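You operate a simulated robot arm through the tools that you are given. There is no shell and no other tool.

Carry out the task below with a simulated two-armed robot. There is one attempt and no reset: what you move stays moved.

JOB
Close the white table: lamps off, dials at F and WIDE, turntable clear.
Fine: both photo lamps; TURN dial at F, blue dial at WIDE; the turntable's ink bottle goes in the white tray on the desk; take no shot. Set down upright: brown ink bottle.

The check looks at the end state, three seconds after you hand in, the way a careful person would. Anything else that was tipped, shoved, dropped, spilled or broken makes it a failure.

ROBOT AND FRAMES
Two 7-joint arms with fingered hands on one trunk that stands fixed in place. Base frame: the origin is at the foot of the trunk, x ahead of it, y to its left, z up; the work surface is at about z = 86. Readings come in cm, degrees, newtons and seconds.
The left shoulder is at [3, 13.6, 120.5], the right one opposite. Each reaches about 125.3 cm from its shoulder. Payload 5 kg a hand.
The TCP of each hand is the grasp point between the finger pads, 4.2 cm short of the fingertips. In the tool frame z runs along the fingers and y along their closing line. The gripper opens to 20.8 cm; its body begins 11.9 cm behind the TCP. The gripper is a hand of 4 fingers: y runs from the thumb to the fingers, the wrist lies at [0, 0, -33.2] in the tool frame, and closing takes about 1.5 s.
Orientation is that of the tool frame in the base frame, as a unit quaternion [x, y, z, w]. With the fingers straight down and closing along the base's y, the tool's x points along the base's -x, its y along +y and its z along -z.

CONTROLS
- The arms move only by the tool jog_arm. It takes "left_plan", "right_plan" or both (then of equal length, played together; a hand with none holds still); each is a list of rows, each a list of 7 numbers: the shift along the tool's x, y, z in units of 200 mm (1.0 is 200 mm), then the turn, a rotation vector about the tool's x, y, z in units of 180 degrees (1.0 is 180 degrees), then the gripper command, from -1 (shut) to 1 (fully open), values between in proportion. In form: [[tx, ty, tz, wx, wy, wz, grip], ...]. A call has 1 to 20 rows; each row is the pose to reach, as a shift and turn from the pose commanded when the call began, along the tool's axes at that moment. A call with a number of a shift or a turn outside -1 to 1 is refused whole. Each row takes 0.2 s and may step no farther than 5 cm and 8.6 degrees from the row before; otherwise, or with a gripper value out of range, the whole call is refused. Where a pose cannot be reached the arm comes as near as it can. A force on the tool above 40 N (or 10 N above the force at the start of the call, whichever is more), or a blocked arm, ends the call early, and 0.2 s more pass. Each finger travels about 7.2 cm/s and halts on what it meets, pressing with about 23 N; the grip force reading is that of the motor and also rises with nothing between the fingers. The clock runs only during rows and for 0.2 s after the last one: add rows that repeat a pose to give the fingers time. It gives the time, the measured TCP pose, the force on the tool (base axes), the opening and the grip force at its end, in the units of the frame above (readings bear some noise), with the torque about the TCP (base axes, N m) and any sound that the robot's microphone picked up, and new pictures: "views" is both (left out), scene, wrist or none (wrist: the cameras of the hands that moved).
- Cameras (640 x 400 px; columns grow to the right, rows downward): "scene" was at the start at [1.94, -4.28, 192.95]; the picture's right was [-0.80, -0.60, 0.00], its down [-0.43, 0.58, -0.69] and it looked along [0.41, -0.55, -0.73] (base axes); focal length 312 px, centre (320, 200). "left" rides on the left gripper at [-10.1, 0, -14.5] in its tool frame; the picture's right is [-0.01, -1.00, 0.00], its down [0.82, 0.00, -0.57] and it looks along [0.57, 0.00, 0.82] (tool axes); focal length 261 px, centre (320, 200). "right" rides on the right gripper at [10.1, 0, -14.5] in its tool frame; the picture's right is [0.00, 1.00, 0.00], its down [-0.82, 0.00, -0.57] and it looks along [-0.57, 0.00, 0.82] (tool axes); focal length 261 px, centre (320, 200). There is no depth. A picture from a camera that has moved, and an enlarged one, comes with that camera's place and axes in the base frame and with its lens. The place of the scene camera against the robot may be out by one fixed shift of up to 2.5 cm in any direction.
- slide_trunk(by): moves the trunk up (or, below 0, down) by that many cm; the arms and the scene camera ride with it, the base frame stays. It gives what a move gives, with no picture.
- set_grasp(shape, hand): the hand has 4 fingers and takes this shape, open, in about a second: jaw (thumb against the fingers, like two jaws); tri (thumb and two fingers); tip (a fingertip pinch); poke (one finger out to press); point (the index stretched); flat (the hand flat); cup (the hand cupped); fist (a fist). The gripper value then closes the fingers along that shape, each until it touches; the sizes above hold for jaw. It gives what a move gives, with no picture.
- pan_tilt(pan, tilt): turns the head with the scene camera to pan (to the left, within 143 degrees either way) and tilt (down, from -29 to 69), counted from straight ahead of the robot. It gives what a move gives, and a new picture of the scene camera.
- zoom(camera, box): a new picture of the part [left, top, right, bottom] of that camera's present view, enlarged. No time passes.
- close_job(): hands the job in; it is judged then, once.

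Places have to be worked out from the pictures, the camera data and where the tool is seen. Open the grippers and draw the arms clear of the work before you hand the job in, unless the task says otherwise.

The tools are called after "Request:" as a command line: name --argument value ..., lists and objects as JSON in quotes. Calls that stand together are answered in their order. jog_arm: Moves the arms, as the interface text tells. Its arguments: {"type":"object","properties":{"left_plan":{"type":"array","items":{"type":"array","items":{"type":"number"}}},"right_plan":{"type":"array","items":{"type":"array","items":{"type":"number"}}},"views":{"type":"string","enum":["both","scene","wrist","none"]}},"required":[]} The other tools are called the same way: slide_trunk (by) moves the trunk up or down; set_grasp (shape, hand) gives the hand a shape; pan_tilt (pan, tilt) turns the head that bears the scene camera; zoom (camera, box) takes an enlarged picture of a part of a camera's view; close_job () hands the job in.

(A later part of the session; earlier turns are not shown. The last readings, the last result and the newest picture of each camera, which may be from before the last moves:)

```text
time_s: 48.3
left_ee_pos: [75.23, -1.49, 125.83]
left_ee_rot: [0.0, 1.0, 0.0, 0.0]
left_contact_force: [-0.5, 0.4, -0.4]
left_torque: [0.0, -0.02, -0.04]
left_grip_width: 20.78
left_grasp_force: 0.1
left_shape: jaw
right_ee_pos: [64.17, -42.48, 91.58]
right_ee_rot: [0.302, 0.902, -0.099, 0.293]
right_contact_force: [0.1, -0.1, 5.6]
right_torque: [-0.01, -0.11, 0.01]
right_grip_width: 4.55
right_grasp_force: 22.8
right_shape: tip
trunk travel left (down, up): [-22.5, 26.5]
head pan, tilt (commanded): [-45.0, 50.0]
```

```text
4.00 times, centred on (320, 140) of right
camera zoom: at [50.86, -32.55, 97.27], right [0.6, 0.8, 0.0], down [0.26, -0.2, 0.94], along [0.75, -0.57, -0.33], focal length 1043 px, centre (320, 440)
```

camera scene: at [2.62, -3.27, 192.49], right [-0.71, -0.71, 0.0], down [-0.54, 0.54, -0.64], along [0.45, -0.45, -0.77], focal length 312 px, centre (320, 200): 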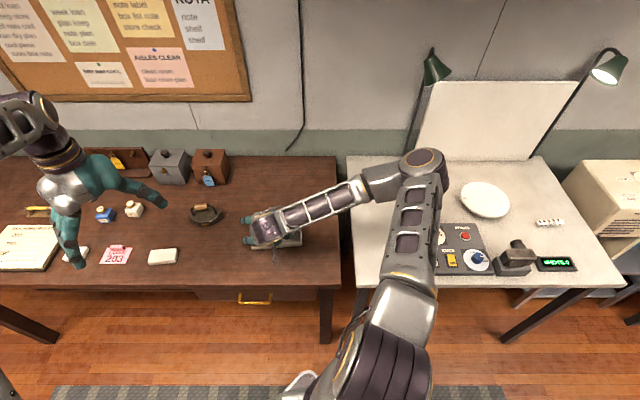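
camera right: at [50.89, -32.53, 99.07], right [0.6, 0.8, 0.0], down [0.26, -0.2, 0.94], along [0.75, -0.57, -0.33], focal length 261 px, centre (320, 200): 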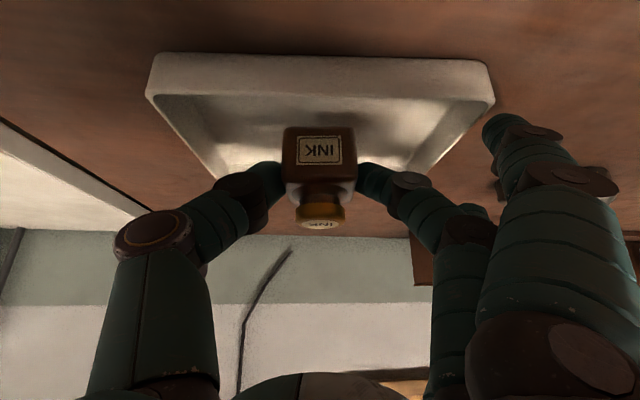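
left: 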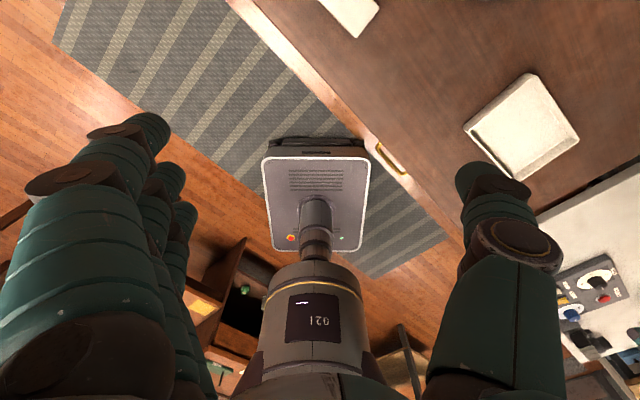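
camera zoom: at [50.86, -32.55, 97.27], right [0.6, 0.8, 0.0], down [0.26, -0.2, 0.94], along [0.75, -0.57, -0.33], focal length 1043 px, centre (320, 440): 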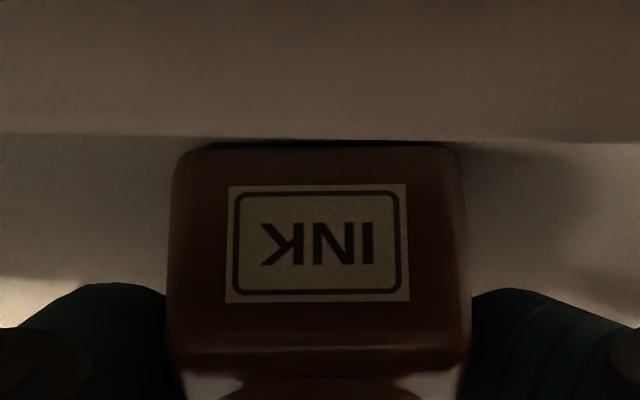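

Contact: upward force ~7 N with almost no torque, so the base is on the tray floor. I open the fingers in place.

Request:
jog_arm --right_plan '[[0, 0, 0, 0, 0, 0, -0.6], [0, 0, 0, 0, 0, 0, -0.5], [0, 0, 0, 0, 0, 0, -0.4], [0, 0, 0, 0, 0, 0, -0.3], [0, 0, 0, 0, 0, 0, -0.2], [0, 0, 0, 0, 0, 0, -0.2]]' --views "both"

Request:
zoom --camera "right" --box '[200, 90, 440, 240]'

```text
time_s: 49.7
left_ee_pos: [75.24, -1.59, 125.75]
left_ee_rot: [0.0, 1.0, 0.0, 0.0]
left_contact_force: [-0.2, 0.1, -0.4]
left_torque: [-0.02, 0.05, 0.05]
left_grip_width: 20.75
left_grasp_force: 0.0
left_shape: jaw
right_ee_pos: [64.2, -42.49, 91.54]
right_ee_rot: [0.302, 0.902, -0.098, 0.293]
right_contact_force: [0.8, -0.1, 0.3]
right_torque: [0.02, 0.01, 0.0]
right_grip_width: 8.22
right_grasp_force: 0.1
right_shape: tip
trunk travel left (down, up): [-22.5, 26.5]
head pan, tilt (commanded): [-45.0, 50.0]
camera scene: at [2.61, -3.28, 192.48], right [-0.71, -0.71, 0.0], down [-0.54, 0.54, -0.64], along [0.45, -0.45, -0.77], focal length 312 px, centre (320, 200)
camera right: at [50.84, -32.55, 97.23], right [0.6, 0.8, 0.0], down [0.26, -0.2, 0.94], along [0.75, -0.57, -0.33], focal length 261 px, centre (320, 200)
```

scene: 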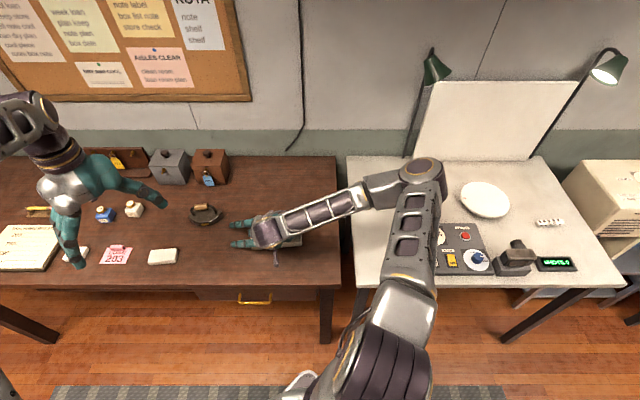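
right: 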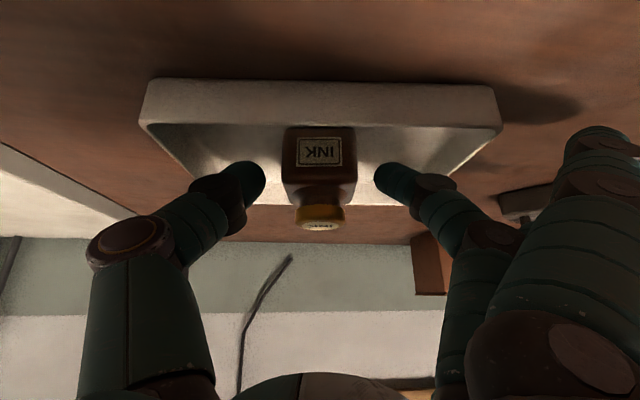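

```text
2.67 times, centred on (320, 165) of right
camera zoom: at [50.84, -32.55, 97.23], right [0.6, 0.8, 0.0], down [0.26, -0.2, 0.94], along [0.75, -0.57, -0.33], focal length 695 px, centre (320, 293)
```

zoom: 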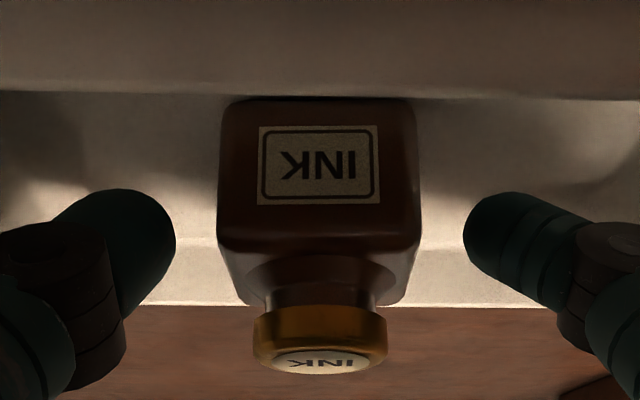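

The bottle stands upright in the tray and the fingers are clear on both sides. I back out along the fingers' axis by 16 cm.

Request:
jog_arm --right_plan '[[0, 0, -0.05, 0, 0, 0, -0.2], [0, 0, -0.13, 0, 0, 0, -0.2], [0, 0, -0.25, 0, 0, 0, -0.2], [0, 0, -0.4, 0, 0, 0, -0.2], [0, 0, -0.6, 0, 0, 0, -0.2], [0, 0, -0.8, 0, 0, 0, -0.2]]' --views "both"

Request:
zoom --camera "scene" --box '[200, 170, 360, 270]'

```text
time_s: 51.1
left_ee_pos: [75.08, -1.45, 125.82]
left_ee_rot: [-0.001, 1.0, 0.0, 0.0]
left_contact_force: [0.1, 0.6, 0.1]
left_torque: [-0.11, -0.07, 0.01]
left_grip_width: 20.79
left_grasp_force: 0.1
left_shape: jaw
right_ee_pos: [56.45, -36.7, 104.62]
right_ee_rot: [0.301, 0.902, -0.098, 0.292]
right_contact_force: [-0.2, 0.6, 0.8]
right_torque: [-0.08, -0.05, 0.0]
right_grip_width: 8.25
right_grasp_force: 0.1
right_shape: tip
trunk travel left (down, up): [-22.5, 26.5]
head pan, tilt (commanded): [-45.0, 50.0]
camera scene: at [2.51, -3.16, 192.5], right [-0.71, -0.71, 0.0], down [-0.54, 0.54, -0.64], along [0.46, -0.45, -0.77], focal length 312 px, centre (320, 200)
camera right: at [43.14, -26.81, 110.37], right [0.6, 0.8, 0.0], down [0.26, -0.2, 0.94], along [0.75, -0.57, -0.33], focal length 261 px, centre (320, 200)
```

scene: 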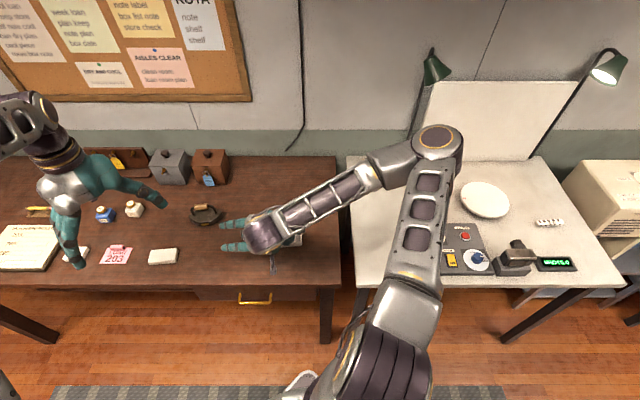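
right: 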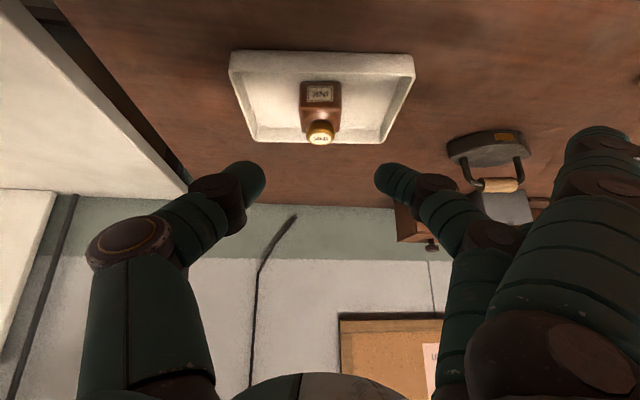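

```text
4.00 times, centred on (280, 220) of scene
camera zoom: at [2.51, -3.16, 192.5], right [-0.71, -0.71, 0.0], down [-0.54, 0.54, -0.64], along [0.46, -0.45, -0.77], focal length 1248 px, centre (480, 120)
```

zoom: 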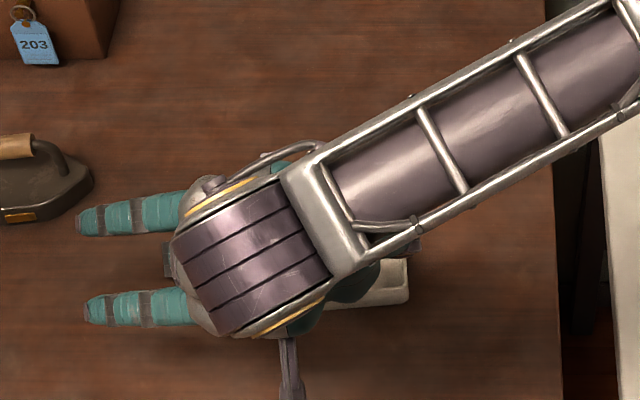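

The ink bottle stands upright inside the tray. Now I raise the right hand, bring the fingers back to vertical, and head back toward the control panel.

Request:
jog_arm --right_plan '[[-0.057, -0.08, -0.082, 0, 0.025, 0, 0], [-0.114, -0.16, -0.165, 0, 0.05, 0, 0], [-0.171, -0.24, -0.247, 0, 0.075, 0, 0], [-0.228, -0.32, -0.329, 0, 0.1, 0, 0], [-0.285, -0.4, -0.411, 0, 0.125, 0, 0], [-0.342, -0.48, -0.494, 0, 0.15, 0, 0], [-0.399, -0.56, -0.576, 0, 0.175, 0, 0], [-0.456, -0.64, -0.658, 0, 0.2, 0, 0]]' --views "both"

```text
time_s: 52.9
left_ee_pos: [75.18, -1.64, 125.89]
left_ee_rot: [0.0, 1.0, 0.0, 0.001]
left_contact_force: [0.6, -0.3, -0.6]
left_torque: [0.01, -0.05, 0.02]
left_grip_width: 20.8
left_grasp_force: 0.1
left_shape: jaw
right_ee_pos: [48.68, -46.87, 120.56]
right_ee_rot: [0.316, 0.949, 0.0, -0.001]
right_contact_force: [0.5, 0.3, 0.5]
right_torque: [0.06, -0.03, 0.03]
right_grip_width: 10.33
right_grasp_force: 0.0
right_shape: tip
trunk travel left (down, up): [-22.5, 26.5]
head pan, tilt (commanded): [-45.0, 50.0]
camera scene: at [2.58, -3.31, 192.48], right [-0.71, -0.71, 0.0], down [-0.54, 0.54, -0.64], along [0.45, -0.45, -0.77], focal length 312 px, centre (320, 200)
camera right: at [40.62, -40.86, 135.05], right [0.61, 0.8, 0.0], down [0.65, -0.5, 0.57], along [0.45, -0.34, -0.82], focal length 261 px, centre (320, 200)
```

scene: 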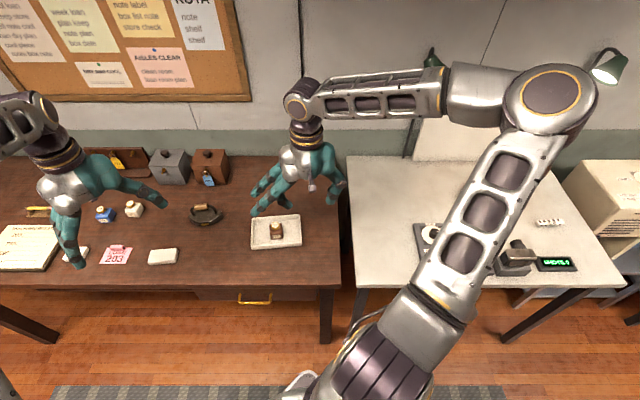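
right: 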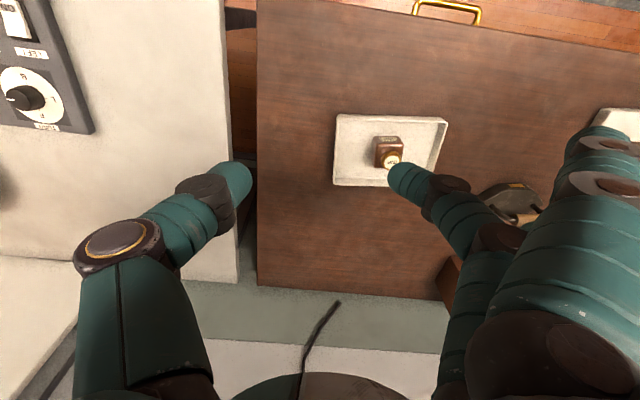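

Bottle confirmed upright in the tray. I now travel back to the panel in stages while yawing the wrist toward 90°.

Request:
jog_arm --right_plan '[[0.025, -0.165, 0.01, 0, 0, 0.025, 0], [0.05, -0.33, 0.02, 0, 0, 0.05, 0], [0.075, -0.495, 0.03, 0, 0, 0.075, 0], [0.1, -0.66, 0.04, 0, 0, 0.1, 0], [0.125, -0.825, 0.05, 0, 0, 0.122, 0], [0.149, -0.99, 0.06, 0, 0, 0.147, 0]]' --views "none"

Request:
pan_tilt --pan -80 --tilt 50

```text
time_s: 54.3
left_ee_pos: [75.07, -1.63, 125.87]
left_ee_rot: [-0.001, 1.0, 0.0, 0.0]
left_contact_force: [-1.3, -0.4, 0.3]
left_torque: [0.02, -0.09, 0.01]
left_grip_width: 20.77
left_grasp_force: 0.0
left_shape: jaw
right_ee_pos: [34.21, -60.91, 119.27]
right_ee_rot: [0.526, 0.85, 0.001, 0.0]
right_contact_force: [-0.1, 0.4, 0.1]
right_torque: [0.01, 0.01, -0.02]
right_grip_width: 10.35
right_grasp_force: 0.0
right_shape: tip
trunk travel left (down, up): [-22.5, 26.5]
head pan, tilt (commanded): [-45.0, 50.0]
```

```text
time_s: 55.4
left_ee_pos: [75.07, -1.66, 125.83]
left_ee_rot: [0.0, 1.0, 0.0, 0.0]
left_contact_force: [-0.6, -0.6, 0.3]
left_torque: [0.01, 0.03, -0.02]
left_grip_width: 20.77
left_grasp_force: 0.0
left_shape: jaw
right_ee_pos: [34.35, -60.78, 119.26]
right_ee_rot: [0.526, 0.851, -0.001, 0.001]
right_contact_force: [0.2, -1.5, 1.1]
right_torque: [-0.02, 0.0, 0.01]
right_grip_width: 10.34
right_grasp_force: 0.0
right_shape: tip
trunk travel left (down, up): [-22.5, 26.5]
head pan, tilt (commanded): [-80.0, 50.0]
camera scene: at [-1.49, -5.44, 192.48], right [-0.98, -0.17, 0.0], down [-0.13, 0.75, -0.64], along [0.11, -0.63, -0.77], focal length 312 px, centre (320, 200)
```

scene: 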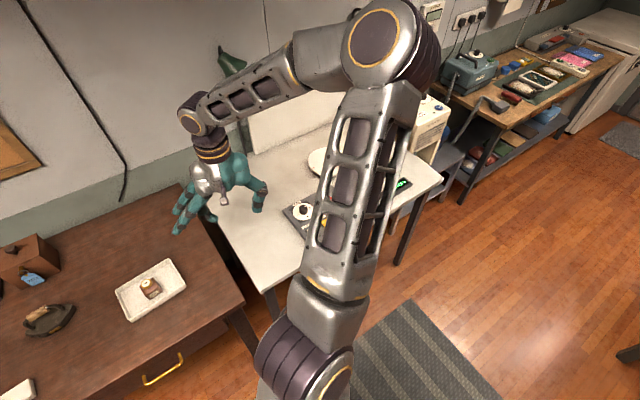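

Elbow stays clear. One more stage to bring the hand over the front of the panel with the wrist camera facing it.

Request:
jog_arm --right_plan '[[-0.011, -0.164, 0.01, 0, 0, 0.025, 0.5], [-0.023, -0.328, 0.02, 0, 0, 0.05, 0.7], [-0.034, -0.492, 0.03, 0, 0, 0.075, 1], [-0.045, -0.656, 0.04, 0, 0, 0.1, 1], [-0.057, -0.82, 0.05, 0, 0, 0.122, 1], [-0.068, -0.984, 0.06, 0, 0, 0.147, 1]]' --views "both"

Request:
zoom --camera "right" --box '[220, 60, 420, 185]'

```text
time_s: 56.8
left_ee_pos: [75.14, -1.57, 125.8]
left_ee_rot: [-0.001, 1.0, 0.0, 0.0]
left_contact_force: [-0.8, 0.3, -0.4]
left_torque: [0.04, -0.05, -0.03]
left_grip_width: 20.82
left_grasp_force: 0.1
left_shape: jaw
right_ee_pos: [17.46, -71.02, 118.19]
right_ee_rot: [0.706, 0.708, 0.001, 0.0]
right_contact_force: [-0.1, -0.1, -0.4]
right_torque: [0.02, -0.07, -0.04]
right_grip_width: 20.77
right_grasp_force: 0.0
right_shape: tip
trunk travel left (down, up): [-22.5, 26.5]
head pan, tilt (commanded): [-80.0, 50.0]
camera scene: at [-1.61, -5.49, 192.48], right [-0.98, -0.17, 0.0], down [-0.13, 0.75, -0.64], along [0.11, -0.63, -0.77], focal length 312 px, centre (320, 200)
camera right: at [17.5, -61.06, 132.65], right [1.0, 0.0, 0.0], down [0.0, -0.82, 0.57], along [0.0, -0.57, -0.82], focal length 261 px, centre (320, 200)
```

scene: 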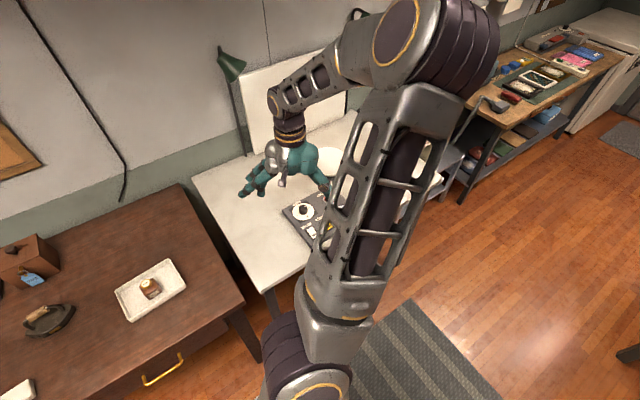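
right: 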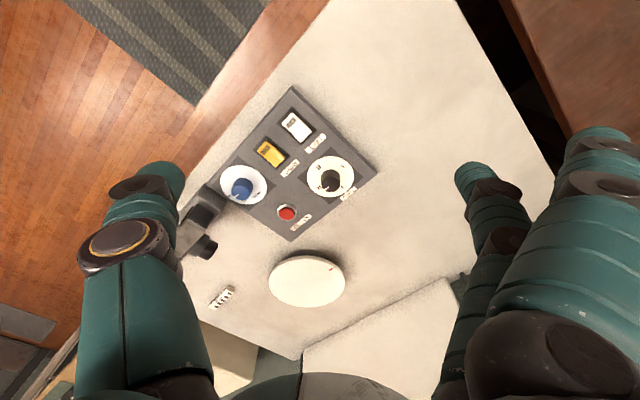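

```text
3.20 times, centred on (320, 122) of right
camera zoom: at [17.5, -61.06, 132.65], right [1.0, 0.0, 0.0], down [0.0, -0.82, 0.57], along [0.0, -0.57, -0.82], focal length 834 px, centre (320, 448)
```

zoom: 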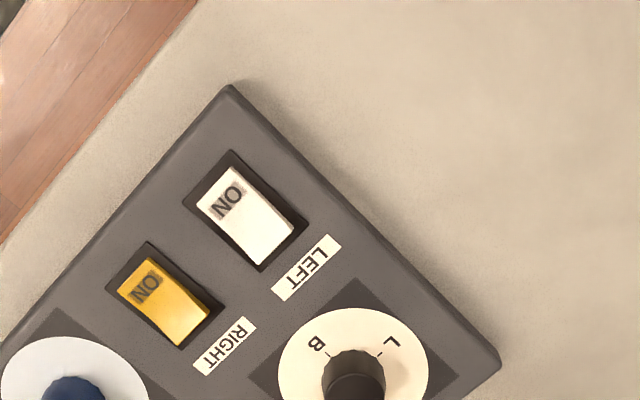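

Good view of the panel. I zoom in on the two dials and the red button for precise positions.

Request:
zoom --camera "right" --box '[200, 140, 296, 200]'

Request:
zoom --camera "right" --box '[284, 145, 380, 205]'

Request:
zoom --camera "scene" --box '[272, 180, 352, 230]'

```text
6.67 times, centred on (248, 170) of right
camera zoom: at [17.5, -61.06, 132.65], right [1.0, 0.0, 0.0], down [0.0, -0.82, 0.57], along [0.0, -0.57, -0.82], focal length 1738 px, centre (800, 400)
```

zoom: 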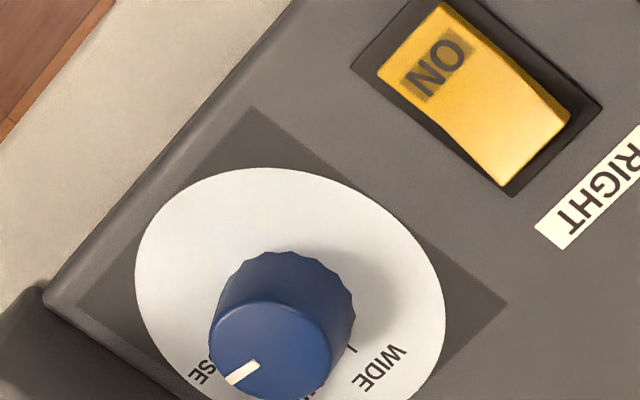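

```text
6.67 times, centred on (332, 175) of right
camera zoom: at [17.5, -61.06, 132.65], right [1.0, 0.0, 0.0], down [0.0, -0.82, 0.57], along [0.0, -0.57, -0.82], focal length 1738 px, centre (240, 367)
```

zoom: 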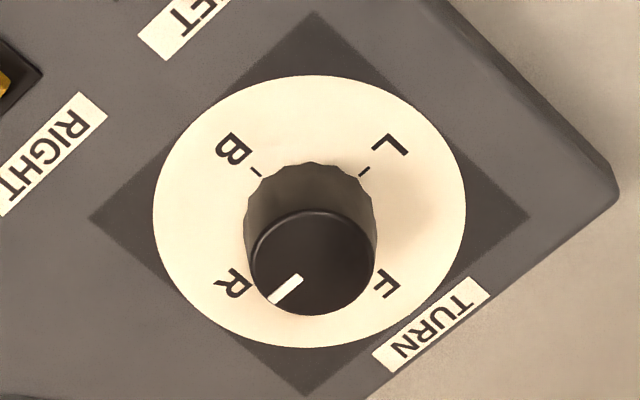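

```text
8.00 times, centred on (312, 205) of scene
camera zoom: at [-1.61, -5.49, 192.48], right [-0.98, -0.17, 0.0], down [-0.13, 0.75, -0.64], along [0.11, -0.63, -0.77], focal length 2497 px, centre (384, 160)
```

zoom: 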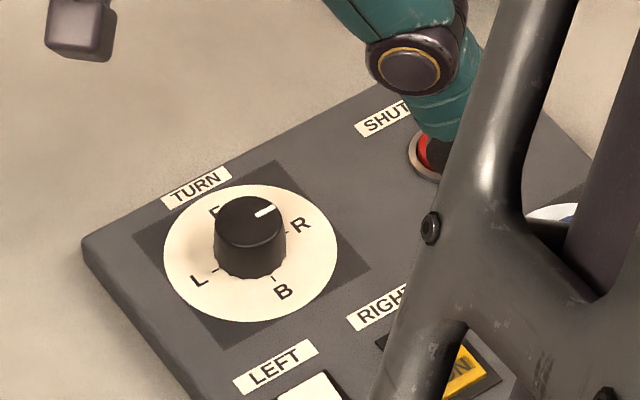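

Both dials point to panel-right (TURN at R, blue at CLOSE); both need a 90° counter-clockwise turn (seen from above), to F and WIDE. The photo camera sits right beside the blue dial, so I want the stretched fingers to point off the table's front there; I test in free air whether the wrist can yaw that far.

Request:
jog_arm --right_plan '[[0, 0, 0, 0, 0, -0.045, 0], [0, 0, 0, 0, 0, -0.09, 0], [0, 0, 0, 0, 0, -0.135, 0], [0, 0, 0, 0, 0, -0.18, 0], [0, 0, 0, 0, 0, -0.225, 0], [0, 0, 0, 0, 0, -0.27, 0], [0, 0, 0, 0, 0, -0.315, 0], [0, 0, 0, 0, 0, -0.36, 0], [0, 0, 0, 0, 0, -0.405, 0], [0, 0, 0, 0, 0, -0.45, 0], [0, 0, 0, 0, 0, -0.495, 0], [0, 0, 0, 0, 0, -0.54, 0], [0, 0, 0, 0, 0, -0.585, 0], [0, 0, 0, 0, 0, -0.63, 0], [0, 0, 0, 0, 0, -0.675, 0], [0, 0, 0, 0, 0, -0.72, 0], [0, 0, 0, 0, 0, -0.75, 0]]' --views "both"

```text
time_s: 60.4
left_ee_pos: [75.17, -1.61, 125.81]
left_ee_rot: [0.0, 1.0, 0.0, 0.0]
left_contact_force: [0.4, 0.2, 0.1]
left_torque: [0.03, -0.01, 0.01]
left_grip_width: 20.79
left_grasp_force: 0.2
left_shape: jaw
right_ee_pos: [17.46, -70.81, 118.11]
right_ee_rot: [-0.384, 0.923, 0.0, 0.0]
right_contact_force: [-0.8, 0.5, -0.5]
right_torque: [0.04, 0.03, 0.01]
right_grip_width: 10.5
right_grasp_force: 0.1
right_shape: tip
trunk travel left (down, up): [-22.5, 26.5]
head pan, tilt (commanded): [-80.0, 50.0]
camera scene: at [-1.5, -5.44, 192.48], right [-0.98, -0.17, 0.0], down [-0.13, 0.75, -0.64], along [0.11, -0.63, -0.77], focal length 312 px, centre (320, 200)
camera right: at [10.19, -78.08, 132.45], right [-0.71, 0.71, 0.0], down [0.58, 0.58, 0.57], along [0.4, 0.4, -0.82], focal length 261 px, centre (320, 200)
```

scene: 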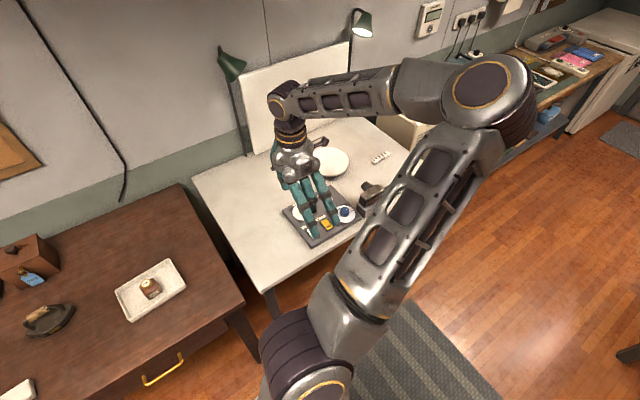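
right: 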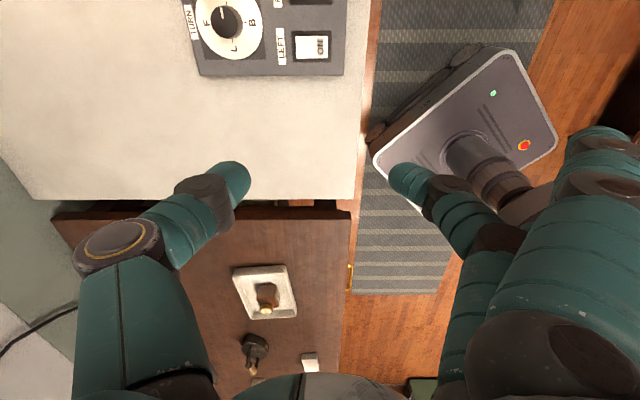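

The wrist reaches yaw -45° easily, and the stretched fingers then point off the table's front. I move toward the blue dial (≈(2.4,-88.3)), turning to the starting yaw for the first twist.

Request:
jog_arm --right_plan '[[0.153, -0.012, 0.05, 0, 0, 0.036, -0.2], [0.306, -0.023, 0.1, 0, 0, 0.072, -0.3], [0.46, -0.035, 0.15, 0, 0, 0.108, -0.3], [0.613, -0.047, 0.2, 0, 0, 0.144, -0.3], [0.766, -0.058, 0.25, 0, 0, 0.18, -0.3], [0.919, -0.07, 0.3, 0, 0, 0.217, -0.3]]' --views "both"

```text
time_s: 61.8
left_ee_pos: [75.12, -1.71, 125.93]
left_ee_rot: [0.0, 1.0, 0.0, 0.0]
left_contact_force: [-0.3, -0.8, 1.8]
left_torque: [0.13, -0.04, -0.04]
left_grip_width: 20.81
left_grasp_force: 0.0
left_shape: jaw
right_ee_pos: [5.37, -84.94, 112.06]
right_ee_rot: [-0.052, 0.999, 0.001, -0.001]
right_contact_force: [-0.8, 0.0, 0.9]
right_torque: [0.11, -0.04, -0.01]
right_grip_width: 7.32
right_grasp_force: 0.1
right_shape: tip
trunk travel left (down, up): [-22.5, 26.5]
head pan, tilt (commanded): [-80.0, 50.0]
camera scene: at [-1.61, -5.6, 192.47], right [-0.98, -0.17, 0.0], down [-0.13, 0.76, -0.64], along [0.11, -0.63, -0.77], focal length 312 px, centre (320, 200)
camera right: at [-4.78, -86.09, 126.37], right [-0.1, 0.99, 0.0], down [0.82, 0.08, 0.57], along [0.57, 0.06, -0.82], focal length 261 px, centre (320, 200)
```

scene: 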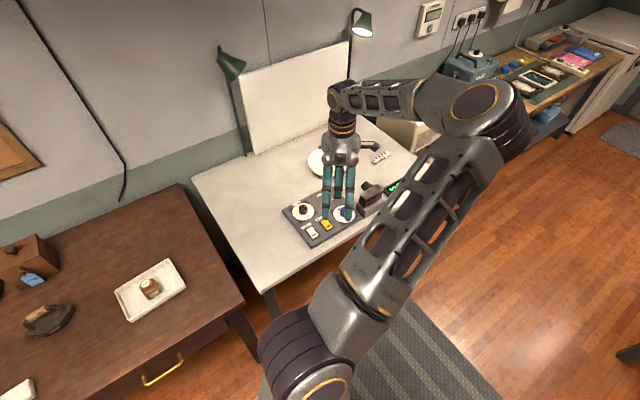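
right: 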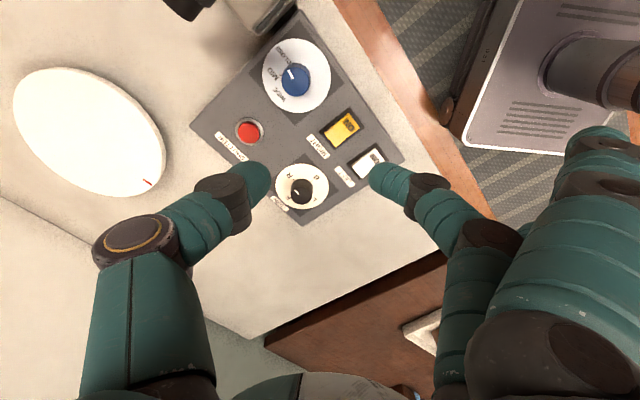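

This view gives good parallax: disc surface z≈88.0, blue axis ≈(2.1,-88.7), TURN axis ≈(19.6,-86.8), knob tops ≈90.9. I zoom to read the blue dial.

Request:
zoom --camera "right" --box '[232, 30, 360, 110]'

Request:
zoom --camera "right" --box '[260, 100, 420, 200]'

Request:
zoom --camera "scene" --box '[280, 170, 440, 270]'

```text
5.00 times, centred on (296, 70) of right
camera zoom: at [-4.78, -86.09, 126.37], right [-0.1, 0.99, 0.0], down [0.82, 0.08, 0.57], along [0.57, 0.06, -0.82], focal length 1303 px, centre (440, 850)
```

zoom: 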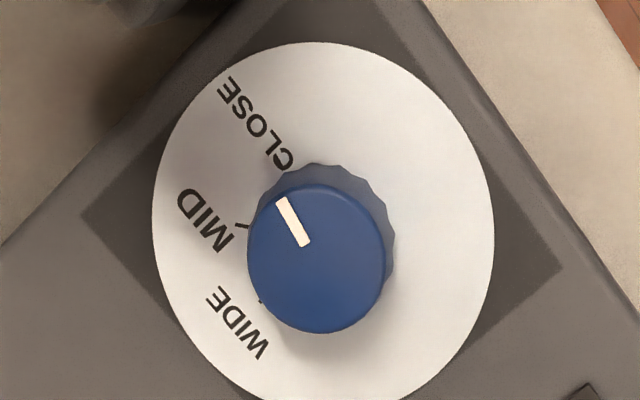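

```text
4.00 times, centred on (340, 150) of right
camera zoom: at [-4.78, -86.09, 126.37], right [-0.1, 0.99, 0.0], down [0.82, 0.08, 0.57], along [0.57, 0.06, -0.82], focal length 1043 px, centre (240, 400)
```

zoom: 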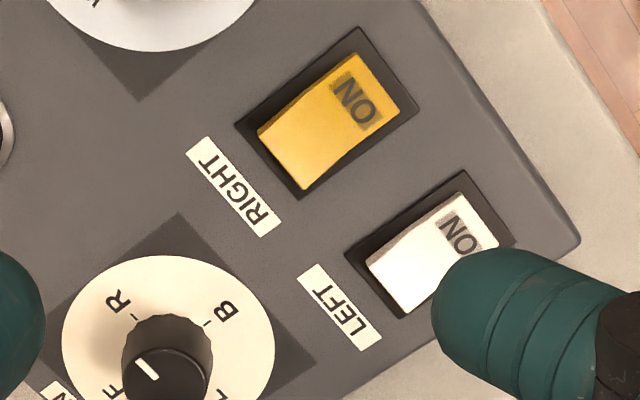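

```text
4.00 times, centred on (360, 220) of scene
camera zoom: at [-1.61, -5.6, 192.47], right [-0.98, -0.17, 0.0], down [-0.13, 0.76, -0.64], along [0.11, -0.63, -0.77], focal length 1248 px, centre (160, 120)
```

zoom: 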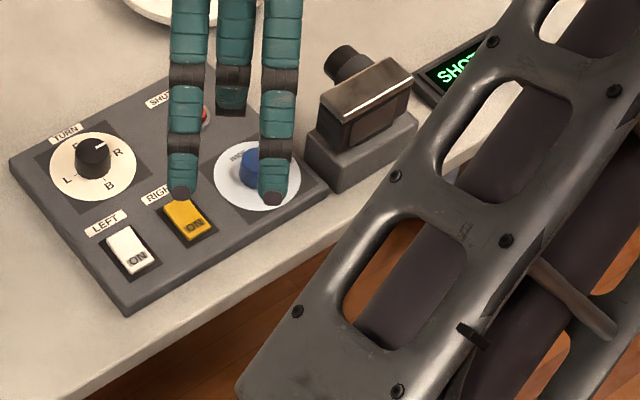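

The blue pointer is at CLOSE; WIDE is roughly 100° further counter-clockwise. I centre over the blue knob and descend to just above it.

Request:
jog_arm --right_plan '[[0.06, -0.057, 0.05, 0, 0, 0, -0.3], [0.121, -0.113, 0.2, 0, 0, 0, -0.3], [0.182, -0.17, 0.38, 0, 0, 0, -0.3], [0.182, -0.17, 0.56, 0, 0, 0, -0.3], [0.182, -0.17, 0.7, 0, 0, 0, -0.3], [0.182, -0.17, 0.75, 0, 0, 0, -0.3]]' --views "both"

Request:
zoom --camera "scene" --box '[280, 170, 440, 270]'

```text
time_s: 63.1
left_ee_pos: [75.17, -1.52, 125.84]
left_ee_rot: [0.0, 1.0, 0.0, 0.0]
left_contact_force: [0.0, 0.4, -0.7]
left_torque: [0.0, -0.02, -0.01]
left_grip_width: 20.8
left_grasp_force: 0.1
left_shape: jaw
right_ee_pos: [2.05, -88.6, 97.04]
right_ee_rot: [-0.052, 0.999, 0.0, -0.001]
right_contact_force: [0.8, -0.2, 0.0]
right_torque: [0.0, -0.02, -0.01]
right_grip_width: 7.33
right_grasp_force: 0.1
right_shape: tip
trunk travel left (down, up): [-22.5, 26.5]
head pan, tilt (commanded): [-80.0, 50.0]
camera scene: at [-1.5, -5.44, 192.49], right [-0.98, -0.17, 0.0], down [-0.13, 0.75, -0.64], along [0.11, -0.63, -0.77], focal length 312 px, centre (320, 200)
camera right: at [-7.89, -89.7, 111.41], right [-0.1, 0.99, 0.0], down [0.82, 0.08, 0.57], along [0.57, 0.06, -0.82], focal length 261 px, centre (320, 200)
```

scene: 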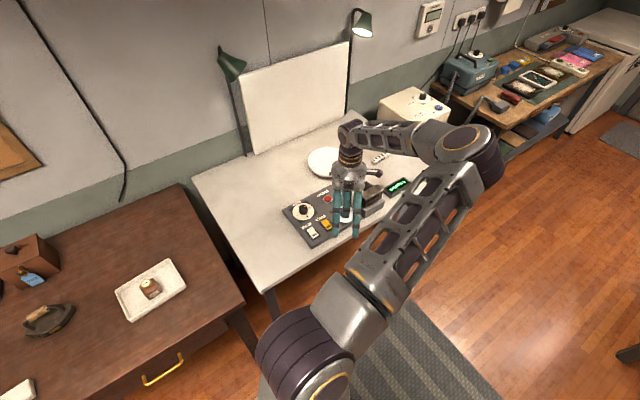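
right: 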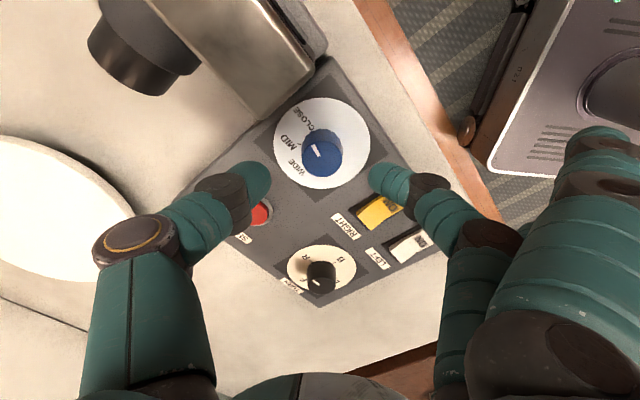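

```text
4.00 times, centred on (360, 220) of scene
camera zoom: at [-1.5, -5.44, 192.49], right [-0.98, -0.17, 0.0], down [-0.13, 0.75, -0.64], along [0.11, -0.63, -0.77], focal length 1248 px, centre (160, 120)
```

zoom: 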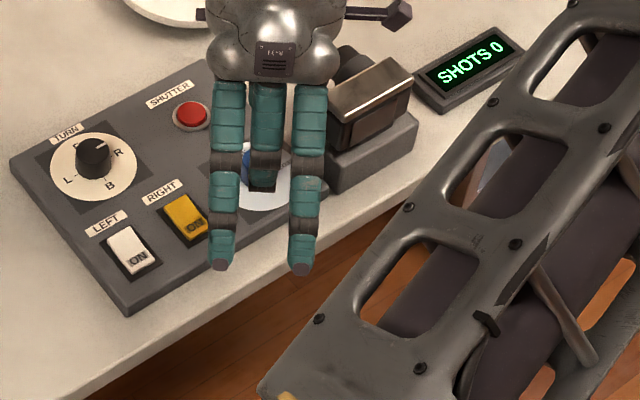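

Well centred over the blue knob. I descend 3.8 cm so the fingertips reach beside the knob.

Request:
jog_arm --right_plan '[[0, 0, 0.05, 0, 0, 0, -0.3], [0, 0, 0.1, 0, 0, 0, -0.3], [0, 0, 0.15, 0, 0, 0, -0.3], [0, 0, 0.19, 0, 0, 0, -0.3], [0, 0, 0.19, 0, 0, 0, -0.3]]' --views "wrist"

Request:
zoom --camera "right" --box '[220, 110, 420, 235]'

```text
time_s: 64.3
left_ee_pos: [75.11, -1.46, 125.83]
left_ee_rot: [0.0, 1.0, 0.0, -0.001]
left_contact_force: [-0.4, -0.3, -0.3]
left_torque: [-0.03, -0.01, 0.03]
left_grip_width: 20.79
left_grasp_force: 0.0
left_shape: jaw
right_ee_pos: [2.15, -88.53, 93.38]
right_ee_rot: [-0.052, 0.999, 0.0, 0.001]
right_contact_force: [1.0, 0.4, 1.0]
right_torque: [-0.03, -0.02, -0.02]
right_grip_width: 7.32
right_grasp_force: 0.1
right_shape: tip
trunk travel left (down, up): [-22.5, 26.5]
head pan, tilt (commanded): [-80.0, 50.0]
camera right: at [-7.91, -89.76, 107.71], right [-0.1, 0.99, 0.0], down [0.82, 0.08, 0.57], along [0.57, 0.06, -0.82], focal length 261 px, centre (320, 200)
```

right: 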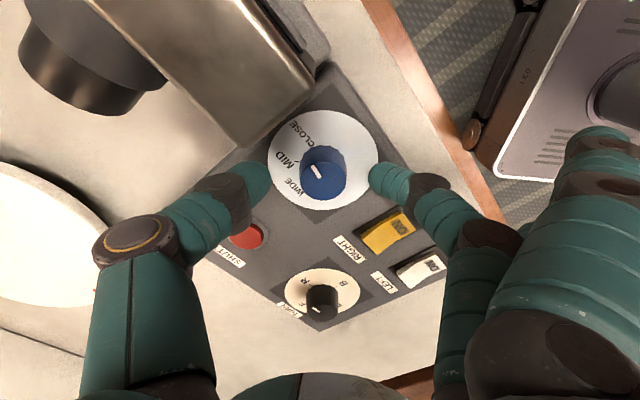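

```text
3.20 times, centred on (320, 172) of right
camera zoom: at [-7.91, -89.76, 107.71], right [-0.1, 0.99, 0.0], down [0.82, 0.08, 0.57], along [0.57, 0.06, -0.82], focal length 834 px, centre (320, 288)
```

zoom: 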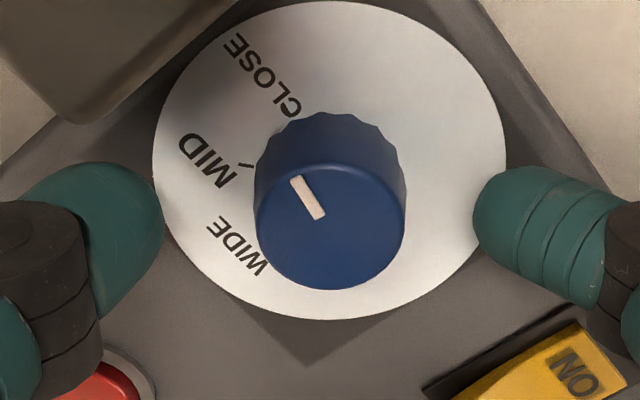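

The knob axis is about 0.4 cm further in tool x and 0.2 cm in tool y; I correct that and close on the knob.

Request:
jog_arm --right_plan '[[0.02, 0.011, 0.005, 0, 0, 0, -0.4], [0.02, 0.011, 0.005, 0, 0, 0, -0.6], [0.02, 0.011, 0.005, 0, 0, 0, -0.8], [0.02, 0.011, 0.005, 0, 0, 0, -1], [0.02, 0.011, 0.005, 0, 0, 0, -1], [0.02, 0.011, 0.005, 0, 0, 0, -1]]' --views "wrist"

Request:
zoom --camera "right" --box '[220, 110, 420, 235]'

```text
time_s: 65.8
left_ee_pos: [75.17, -1.67, 125.79]
left_ee_rot: [0.0, 1.0, 0.0, 0.001]
left_contact_force: [0.1, 0.0, -0.7]
left_torque: [-0.02, -0.02, -0.02]
left_grip_width: 20.76
left_grasp_force: 0.0
left_shape: jaw
right_ee_pos: [1.62, -88.48, 93.14]
right_ee_rot: [-0.053, 0.999, 0.0, 0.0]
right_contact_force: [0.2, 1.0, -2.0]
right_torque: [0.05, 0.02, 0.03]
right_grip_width: 2.85
right_grasp_force: 23.0
right_shape: tip
trunk travel left (down, up): [-22.5, 26.5]
head pan, tilt (commanded): [-80.0, 50.0]
camera right: at [-8.32, -89.61, 107.6], right [-0.1, 0.99, 0.0], down [0.82, 0.08, 0.57], along [0.57, 0.06, -0.82], focal length 261 px, centre (320, 200)
```

right: 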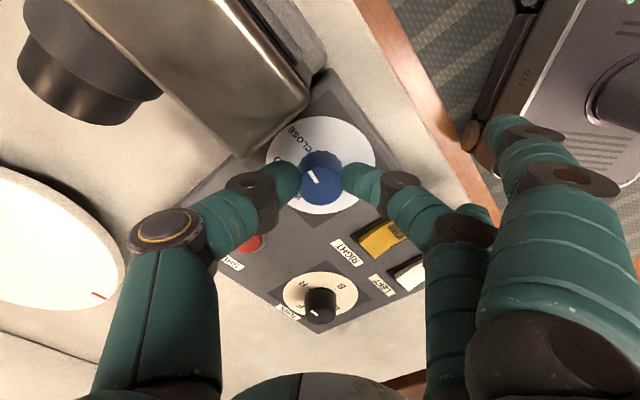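

```text
3.20 times, centred on (320, 172) of right
camera zoom: at [-8.32, -89.61, 107.6], right [-0.1, 0.99, 0.0], down [0.82, 0.08, 0.57], along [0.57, 0.06, -0.82], focal length 834 px, centre (320, 288)
```

zoom: 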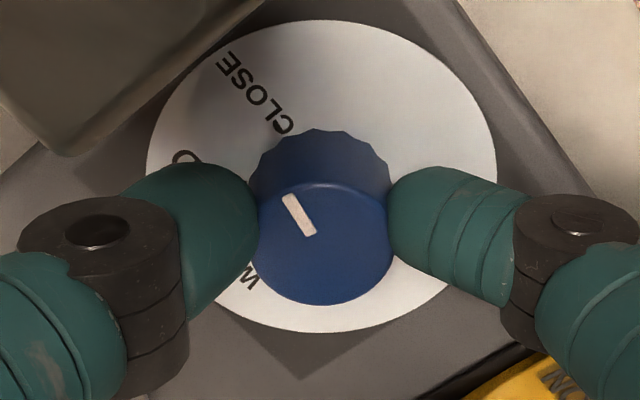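

Gripped the knob firmly (2.85 cm, 23 N). I twist 45° counter-clockwise seen from above (negative about tool z).

Request:
jog_arm --right_plan '[[0, 0, 0, 0, 0, -0.04, -1], [0, 0, 0, 0, 0, -0.08, -1], [0, 0, 0, 0, 0, -0.12, -1], [0, 0, 0, 0, 0, -0.16, -1], [0, 0, 0, 0, 0, -0.2, -1], [0, 0, 0, 0, 0, -0.24, -1], [0, 0, 0, 0, 0, -0.27, -1], [0, 0, 0, 0, 0, -0.27, -1]]' --views "both"

Request:
zoom --camera "right" --box '[220, 110, 420, 235]'

```text
time_s: 67.5
left_ee_pos: [75.24, -1.64, 125.97]
left_ee_rot: [0.0, 1.0, 0.001, 0.0]
left_contact_force: [-0.3, 0.4, -0.7]
left_torque: [-0.03, -0.05, 0.01]
left_grip_width: 20.78
left_grasp_force: 0.0
left_shape: jaw
right_ee_pos: [6.21, -82.47, 92.85]
right_ee_rot: [-0.438, 0.899, -0.009, -0.017]
right_contact_force: [-5.7, -6.7, 2.6]
right_torque: [-0.26, 0.08, -0.15]
right_grip_width: 1.89
right_grasp_force: 23.0
right_shape: tip
right hand out of reach, approached as far as the arm can: row 5, 6, 7, 8
trunk travel left (down, up): [-22.5, 26.5]
head pan, tilt (commanded): [-80.0, 50.0]
camera scene: at [-1.64, -5.45, 192.49], right [-0.98, -0.17, 0.0], down [-0.13, 0.75, -0.64], along [0.11, -0.63, -0.77], focal length 312 px, centre (320, 200)
camera right: at [0.4, -90.05, 107.6], right [-0.78, 0.62, 0.0], down [0.52, 0.66, 0.54], along [0.34, 0.42, -0.84], focal length 261 px, centre (320, 200)
```

scene: 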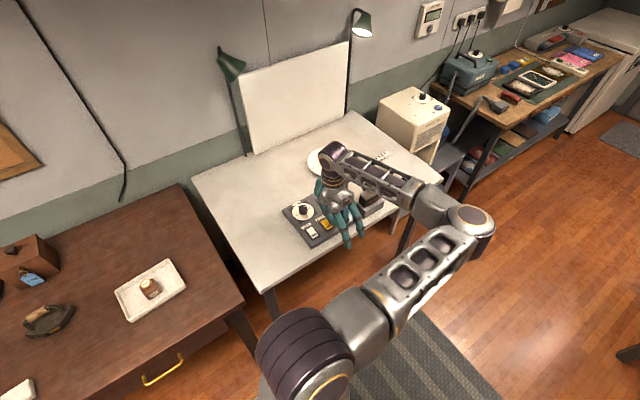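
right: 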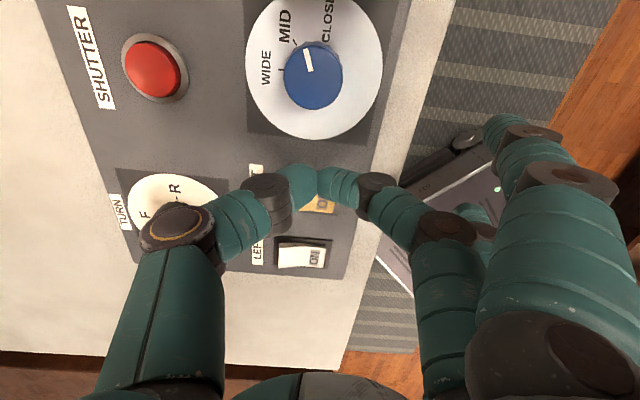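

```text
3.20 times, centred on (320, 172) of right
camera zoom: at [0.4, -90.05, 107.6], right [-0.78, 0.62, 0.0], down [0.52, 0.66, 0.54], along [0.34, 0.42, -0.84], focal length 834 px, centre (320, 288)
```

zoom: 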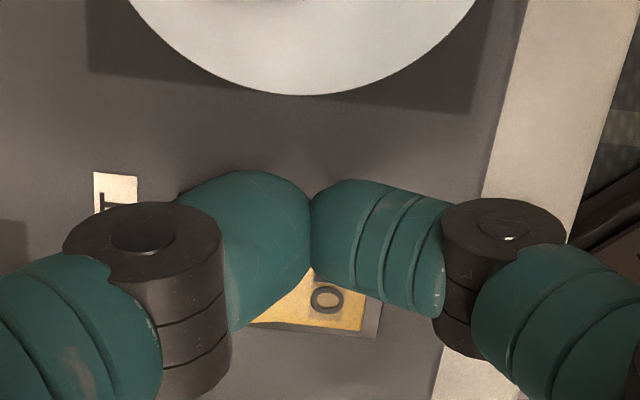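

The yaw limit at this spot was hit and the hand was pulled off the knob toward the yellow rocker. Before moving again I look closely at what the fingers touch and the state of the dial and counter.

Request:
zoom --camera "right" --box '[230, 0, 390, 100]'

Request:
zoom --camera "right" --box '[270, 150, 366, 210]'

Request:
zoom --camera "scene" --box '[280, 160, 440, 260]'

```text
4.00 times, centred on (310, 50) of right
camera zoom: at [0.4, -90.05, 107.6], right [-0.78, 0.62, 0.0], down [0.52, 0.66, 0.54], along [0.34, 0.42, -0.84], focal length 1043 px, centre (360, 800)
```

zoom: 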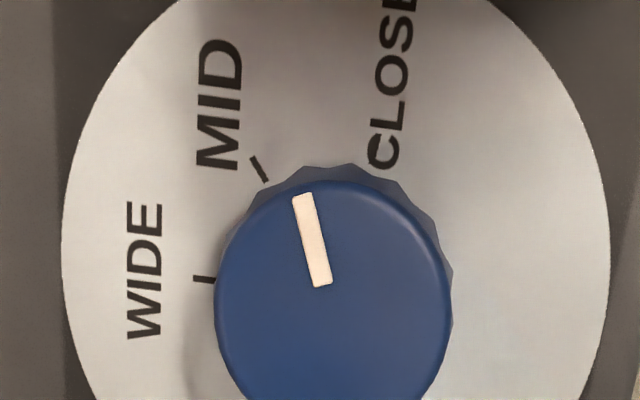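

```text
6.67 times, centred on (318, 180) of right
camera zoom: at [0.4, -90.05, 107.6], right [-0.78, 0.62, 0.0], down [0.52, 0.66, 0.54], along [0.34, 0.42, -0.84], focal length 1738 px, centre (333, 333)
```

zoom: 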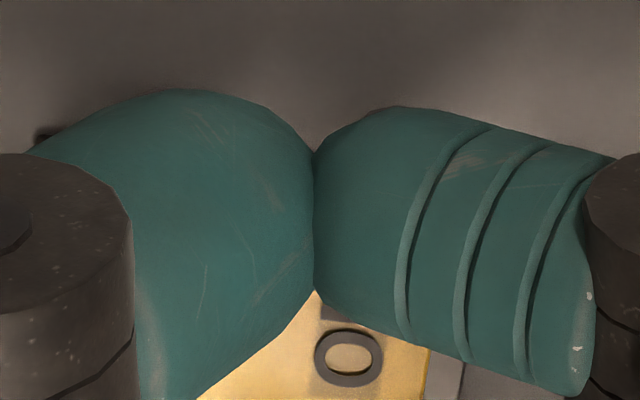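

```text
4.00 times, centred on (360, 210) of scene
camera zoom: at [-1.64, -5.45, 192.49], right [-0.98, -0.17, 0.0], down [-0.13, 0.75, -0.64], along [0.11, -0.63, -0.77], focal length 1248 px, centre (160, 160)
```

zoom: 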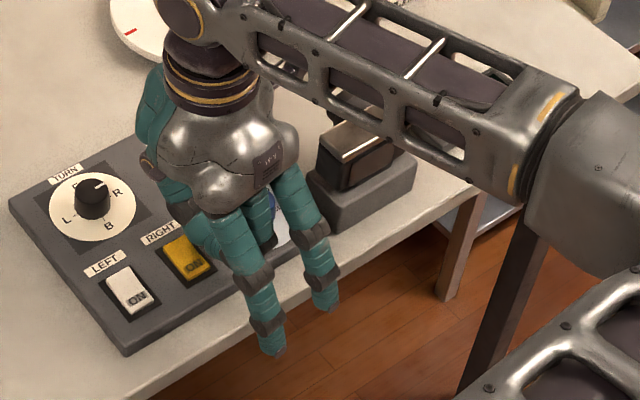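

The blue pointer has moved part of the way (now between CLOSE and MID), the fingertips only rest beside the yellow rocker, and nothing else moved. I lift the whole robot straight up by 8 cm with the trunk, which avoids any sideways motion of the hand.

Request:
slide_trunk --by 8

Request:
zoom --camera "scene" --box '[240, 130, 480, 280]'

Request:
zoom --camera "right" --box '[0, 0, 640, 400]'

```text
time_s: 68.7
left_ee_pos: [75.14, -1.64, 133.79]
left_ee_rot: [0.0, 1.0, 0.0, 0.0]
left_contact_force: [0.0, -0.7, -0.2]
left_torque: [0.03, -0.01, 0.01]
left_grip_width: 20.78
left_grasp_force: 0.1
left_shape: jaw
right_ee_pos: [6.37, -82.45, 100.57]
right_ee_rot: [-0.438, 0.899, -0.008, -0.017]
right_contact_force: [0.3, -0.2, 0.1]
right_torque: [0.02, 0.0, 0.02]
right_grip_width: 1.91
right_grasp_force: 23.0
right_shape: tip
trunk travel left (down, up): [-30.5, 18.5]
head pan, tilt (commanded): [-80.0, 50.0]
```

```text
2.67 times, centred on (360, 205) of scene
camera zoom: at [-1.49, -5.5, 200.46], right [-0.98, -0.17, 0.0], down [-0.13, 0.75, -0.64], along [0.11, -0.63, -0.77], focal length 832 px, centre (213, 187)
```

zoom: 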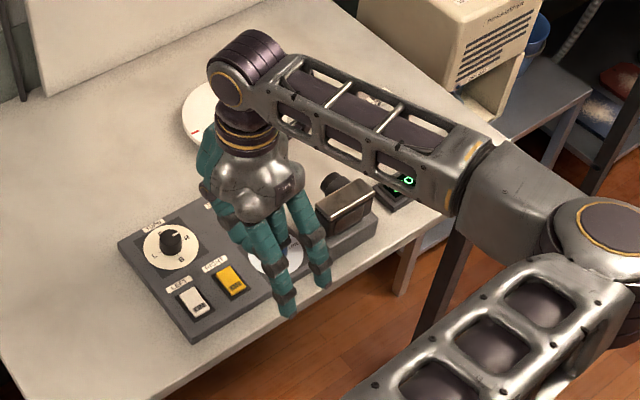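

```text
1.00 times, centred on (320, 200) of right (not enlarged: the box is as wide or as high as the picture)
camera zoom: at [0.62, -90.01, 115.44], right [-0.79, 0.62, 0.0], down [0.52, 0.66, 0.54], along [0.33, 0.42, -0.84], focal length 261 px, centre (320, 200)
```

zoom: 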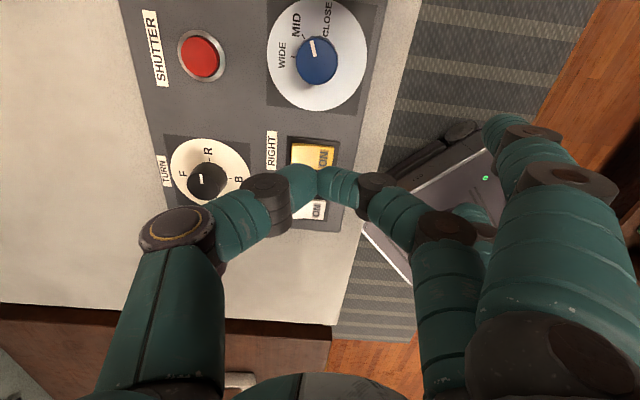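

Hand is free at z≈100. I open the fingers, rise a little more and turn the wrist back toward yaw -6° to return to a comfortably reachable pose.

Request:
jog_arm --right_plan '[[0, 0, -0.05, 0, 0, 0.03, -0.7], [0, 0, -0.1, 0, 0, 0.07, -0.5], [0, 0, -0.15, 0, 0, 0.11, -0.3], [0, 0, -0.2, 0, 0, 0.15, -0.3], [0, 0, -0.25, 0, 0, 0.19, -0.3], [0, 0, -0.25, 0, 0, 0.23, -0.3], [0, 0, -0.25, 0, 0, 0.27, -0.3]]' --views "both"

```text
time_s: 70.3
left_ee_pos: [75.15, -1.78, 133.91]
left_ee_rot: [0.0, 1.0, 0.001, 0.0]
left_contact_force: [-0.1, 1.3, 0.1]
left_torque: [-0.02, 0.02, -0.01]
left_grip_width: 20.76
left_grasp_force: 0.0
left_shape: jaw
right_ee_pos: [6.79, -82.24, 105.82]
right_ee_rot: [-0.029, 0.999, -0.015, -0.012]
right_contact_force: [0.1, 0.5, -0.5]
right_torque: [-0.04, 0.01, 0.06]
right_grip_width: 7.21
right_grasp_force: 0.0
right_shape: tip
trunk travel left (down, up): [-30.5, 18.5]
head pan, tilt (commanded): [-80.0, 50.0]
camera scene: at [-1.46, -5.42, 200.48], right [-0.98, -0.17, 0.0], down [-0.13, 0.75, -0.64], along [0.11, -0.63, -0.77], focal length 312 px, centre (320, 200)
camera right: at [-3.02, -82.46, 120.39], right [-0.05, 1.0, -0.03], down [0.83, 0.06, 0.55], along [0.55, 0.01, -0.83], focal length 261 px, centre (320, 200)
```

scene: 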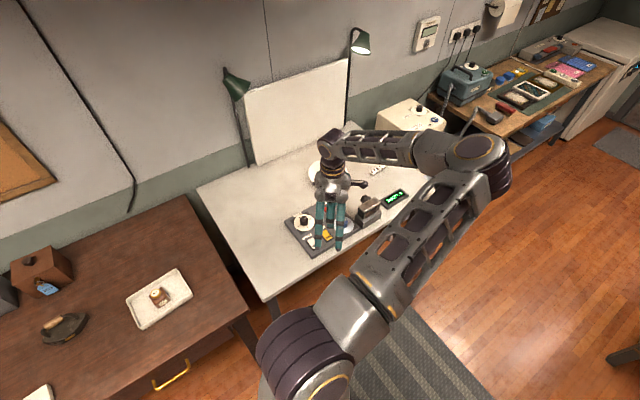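
right: 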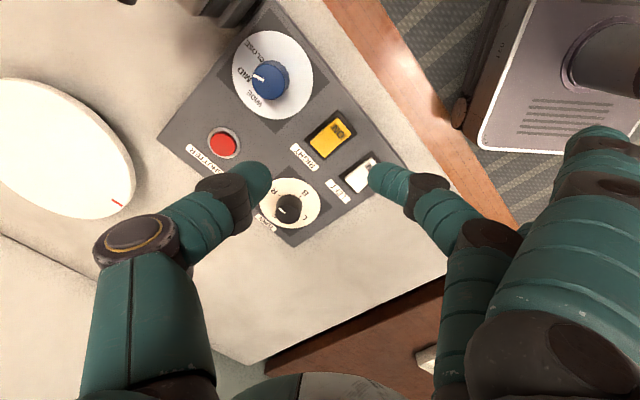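

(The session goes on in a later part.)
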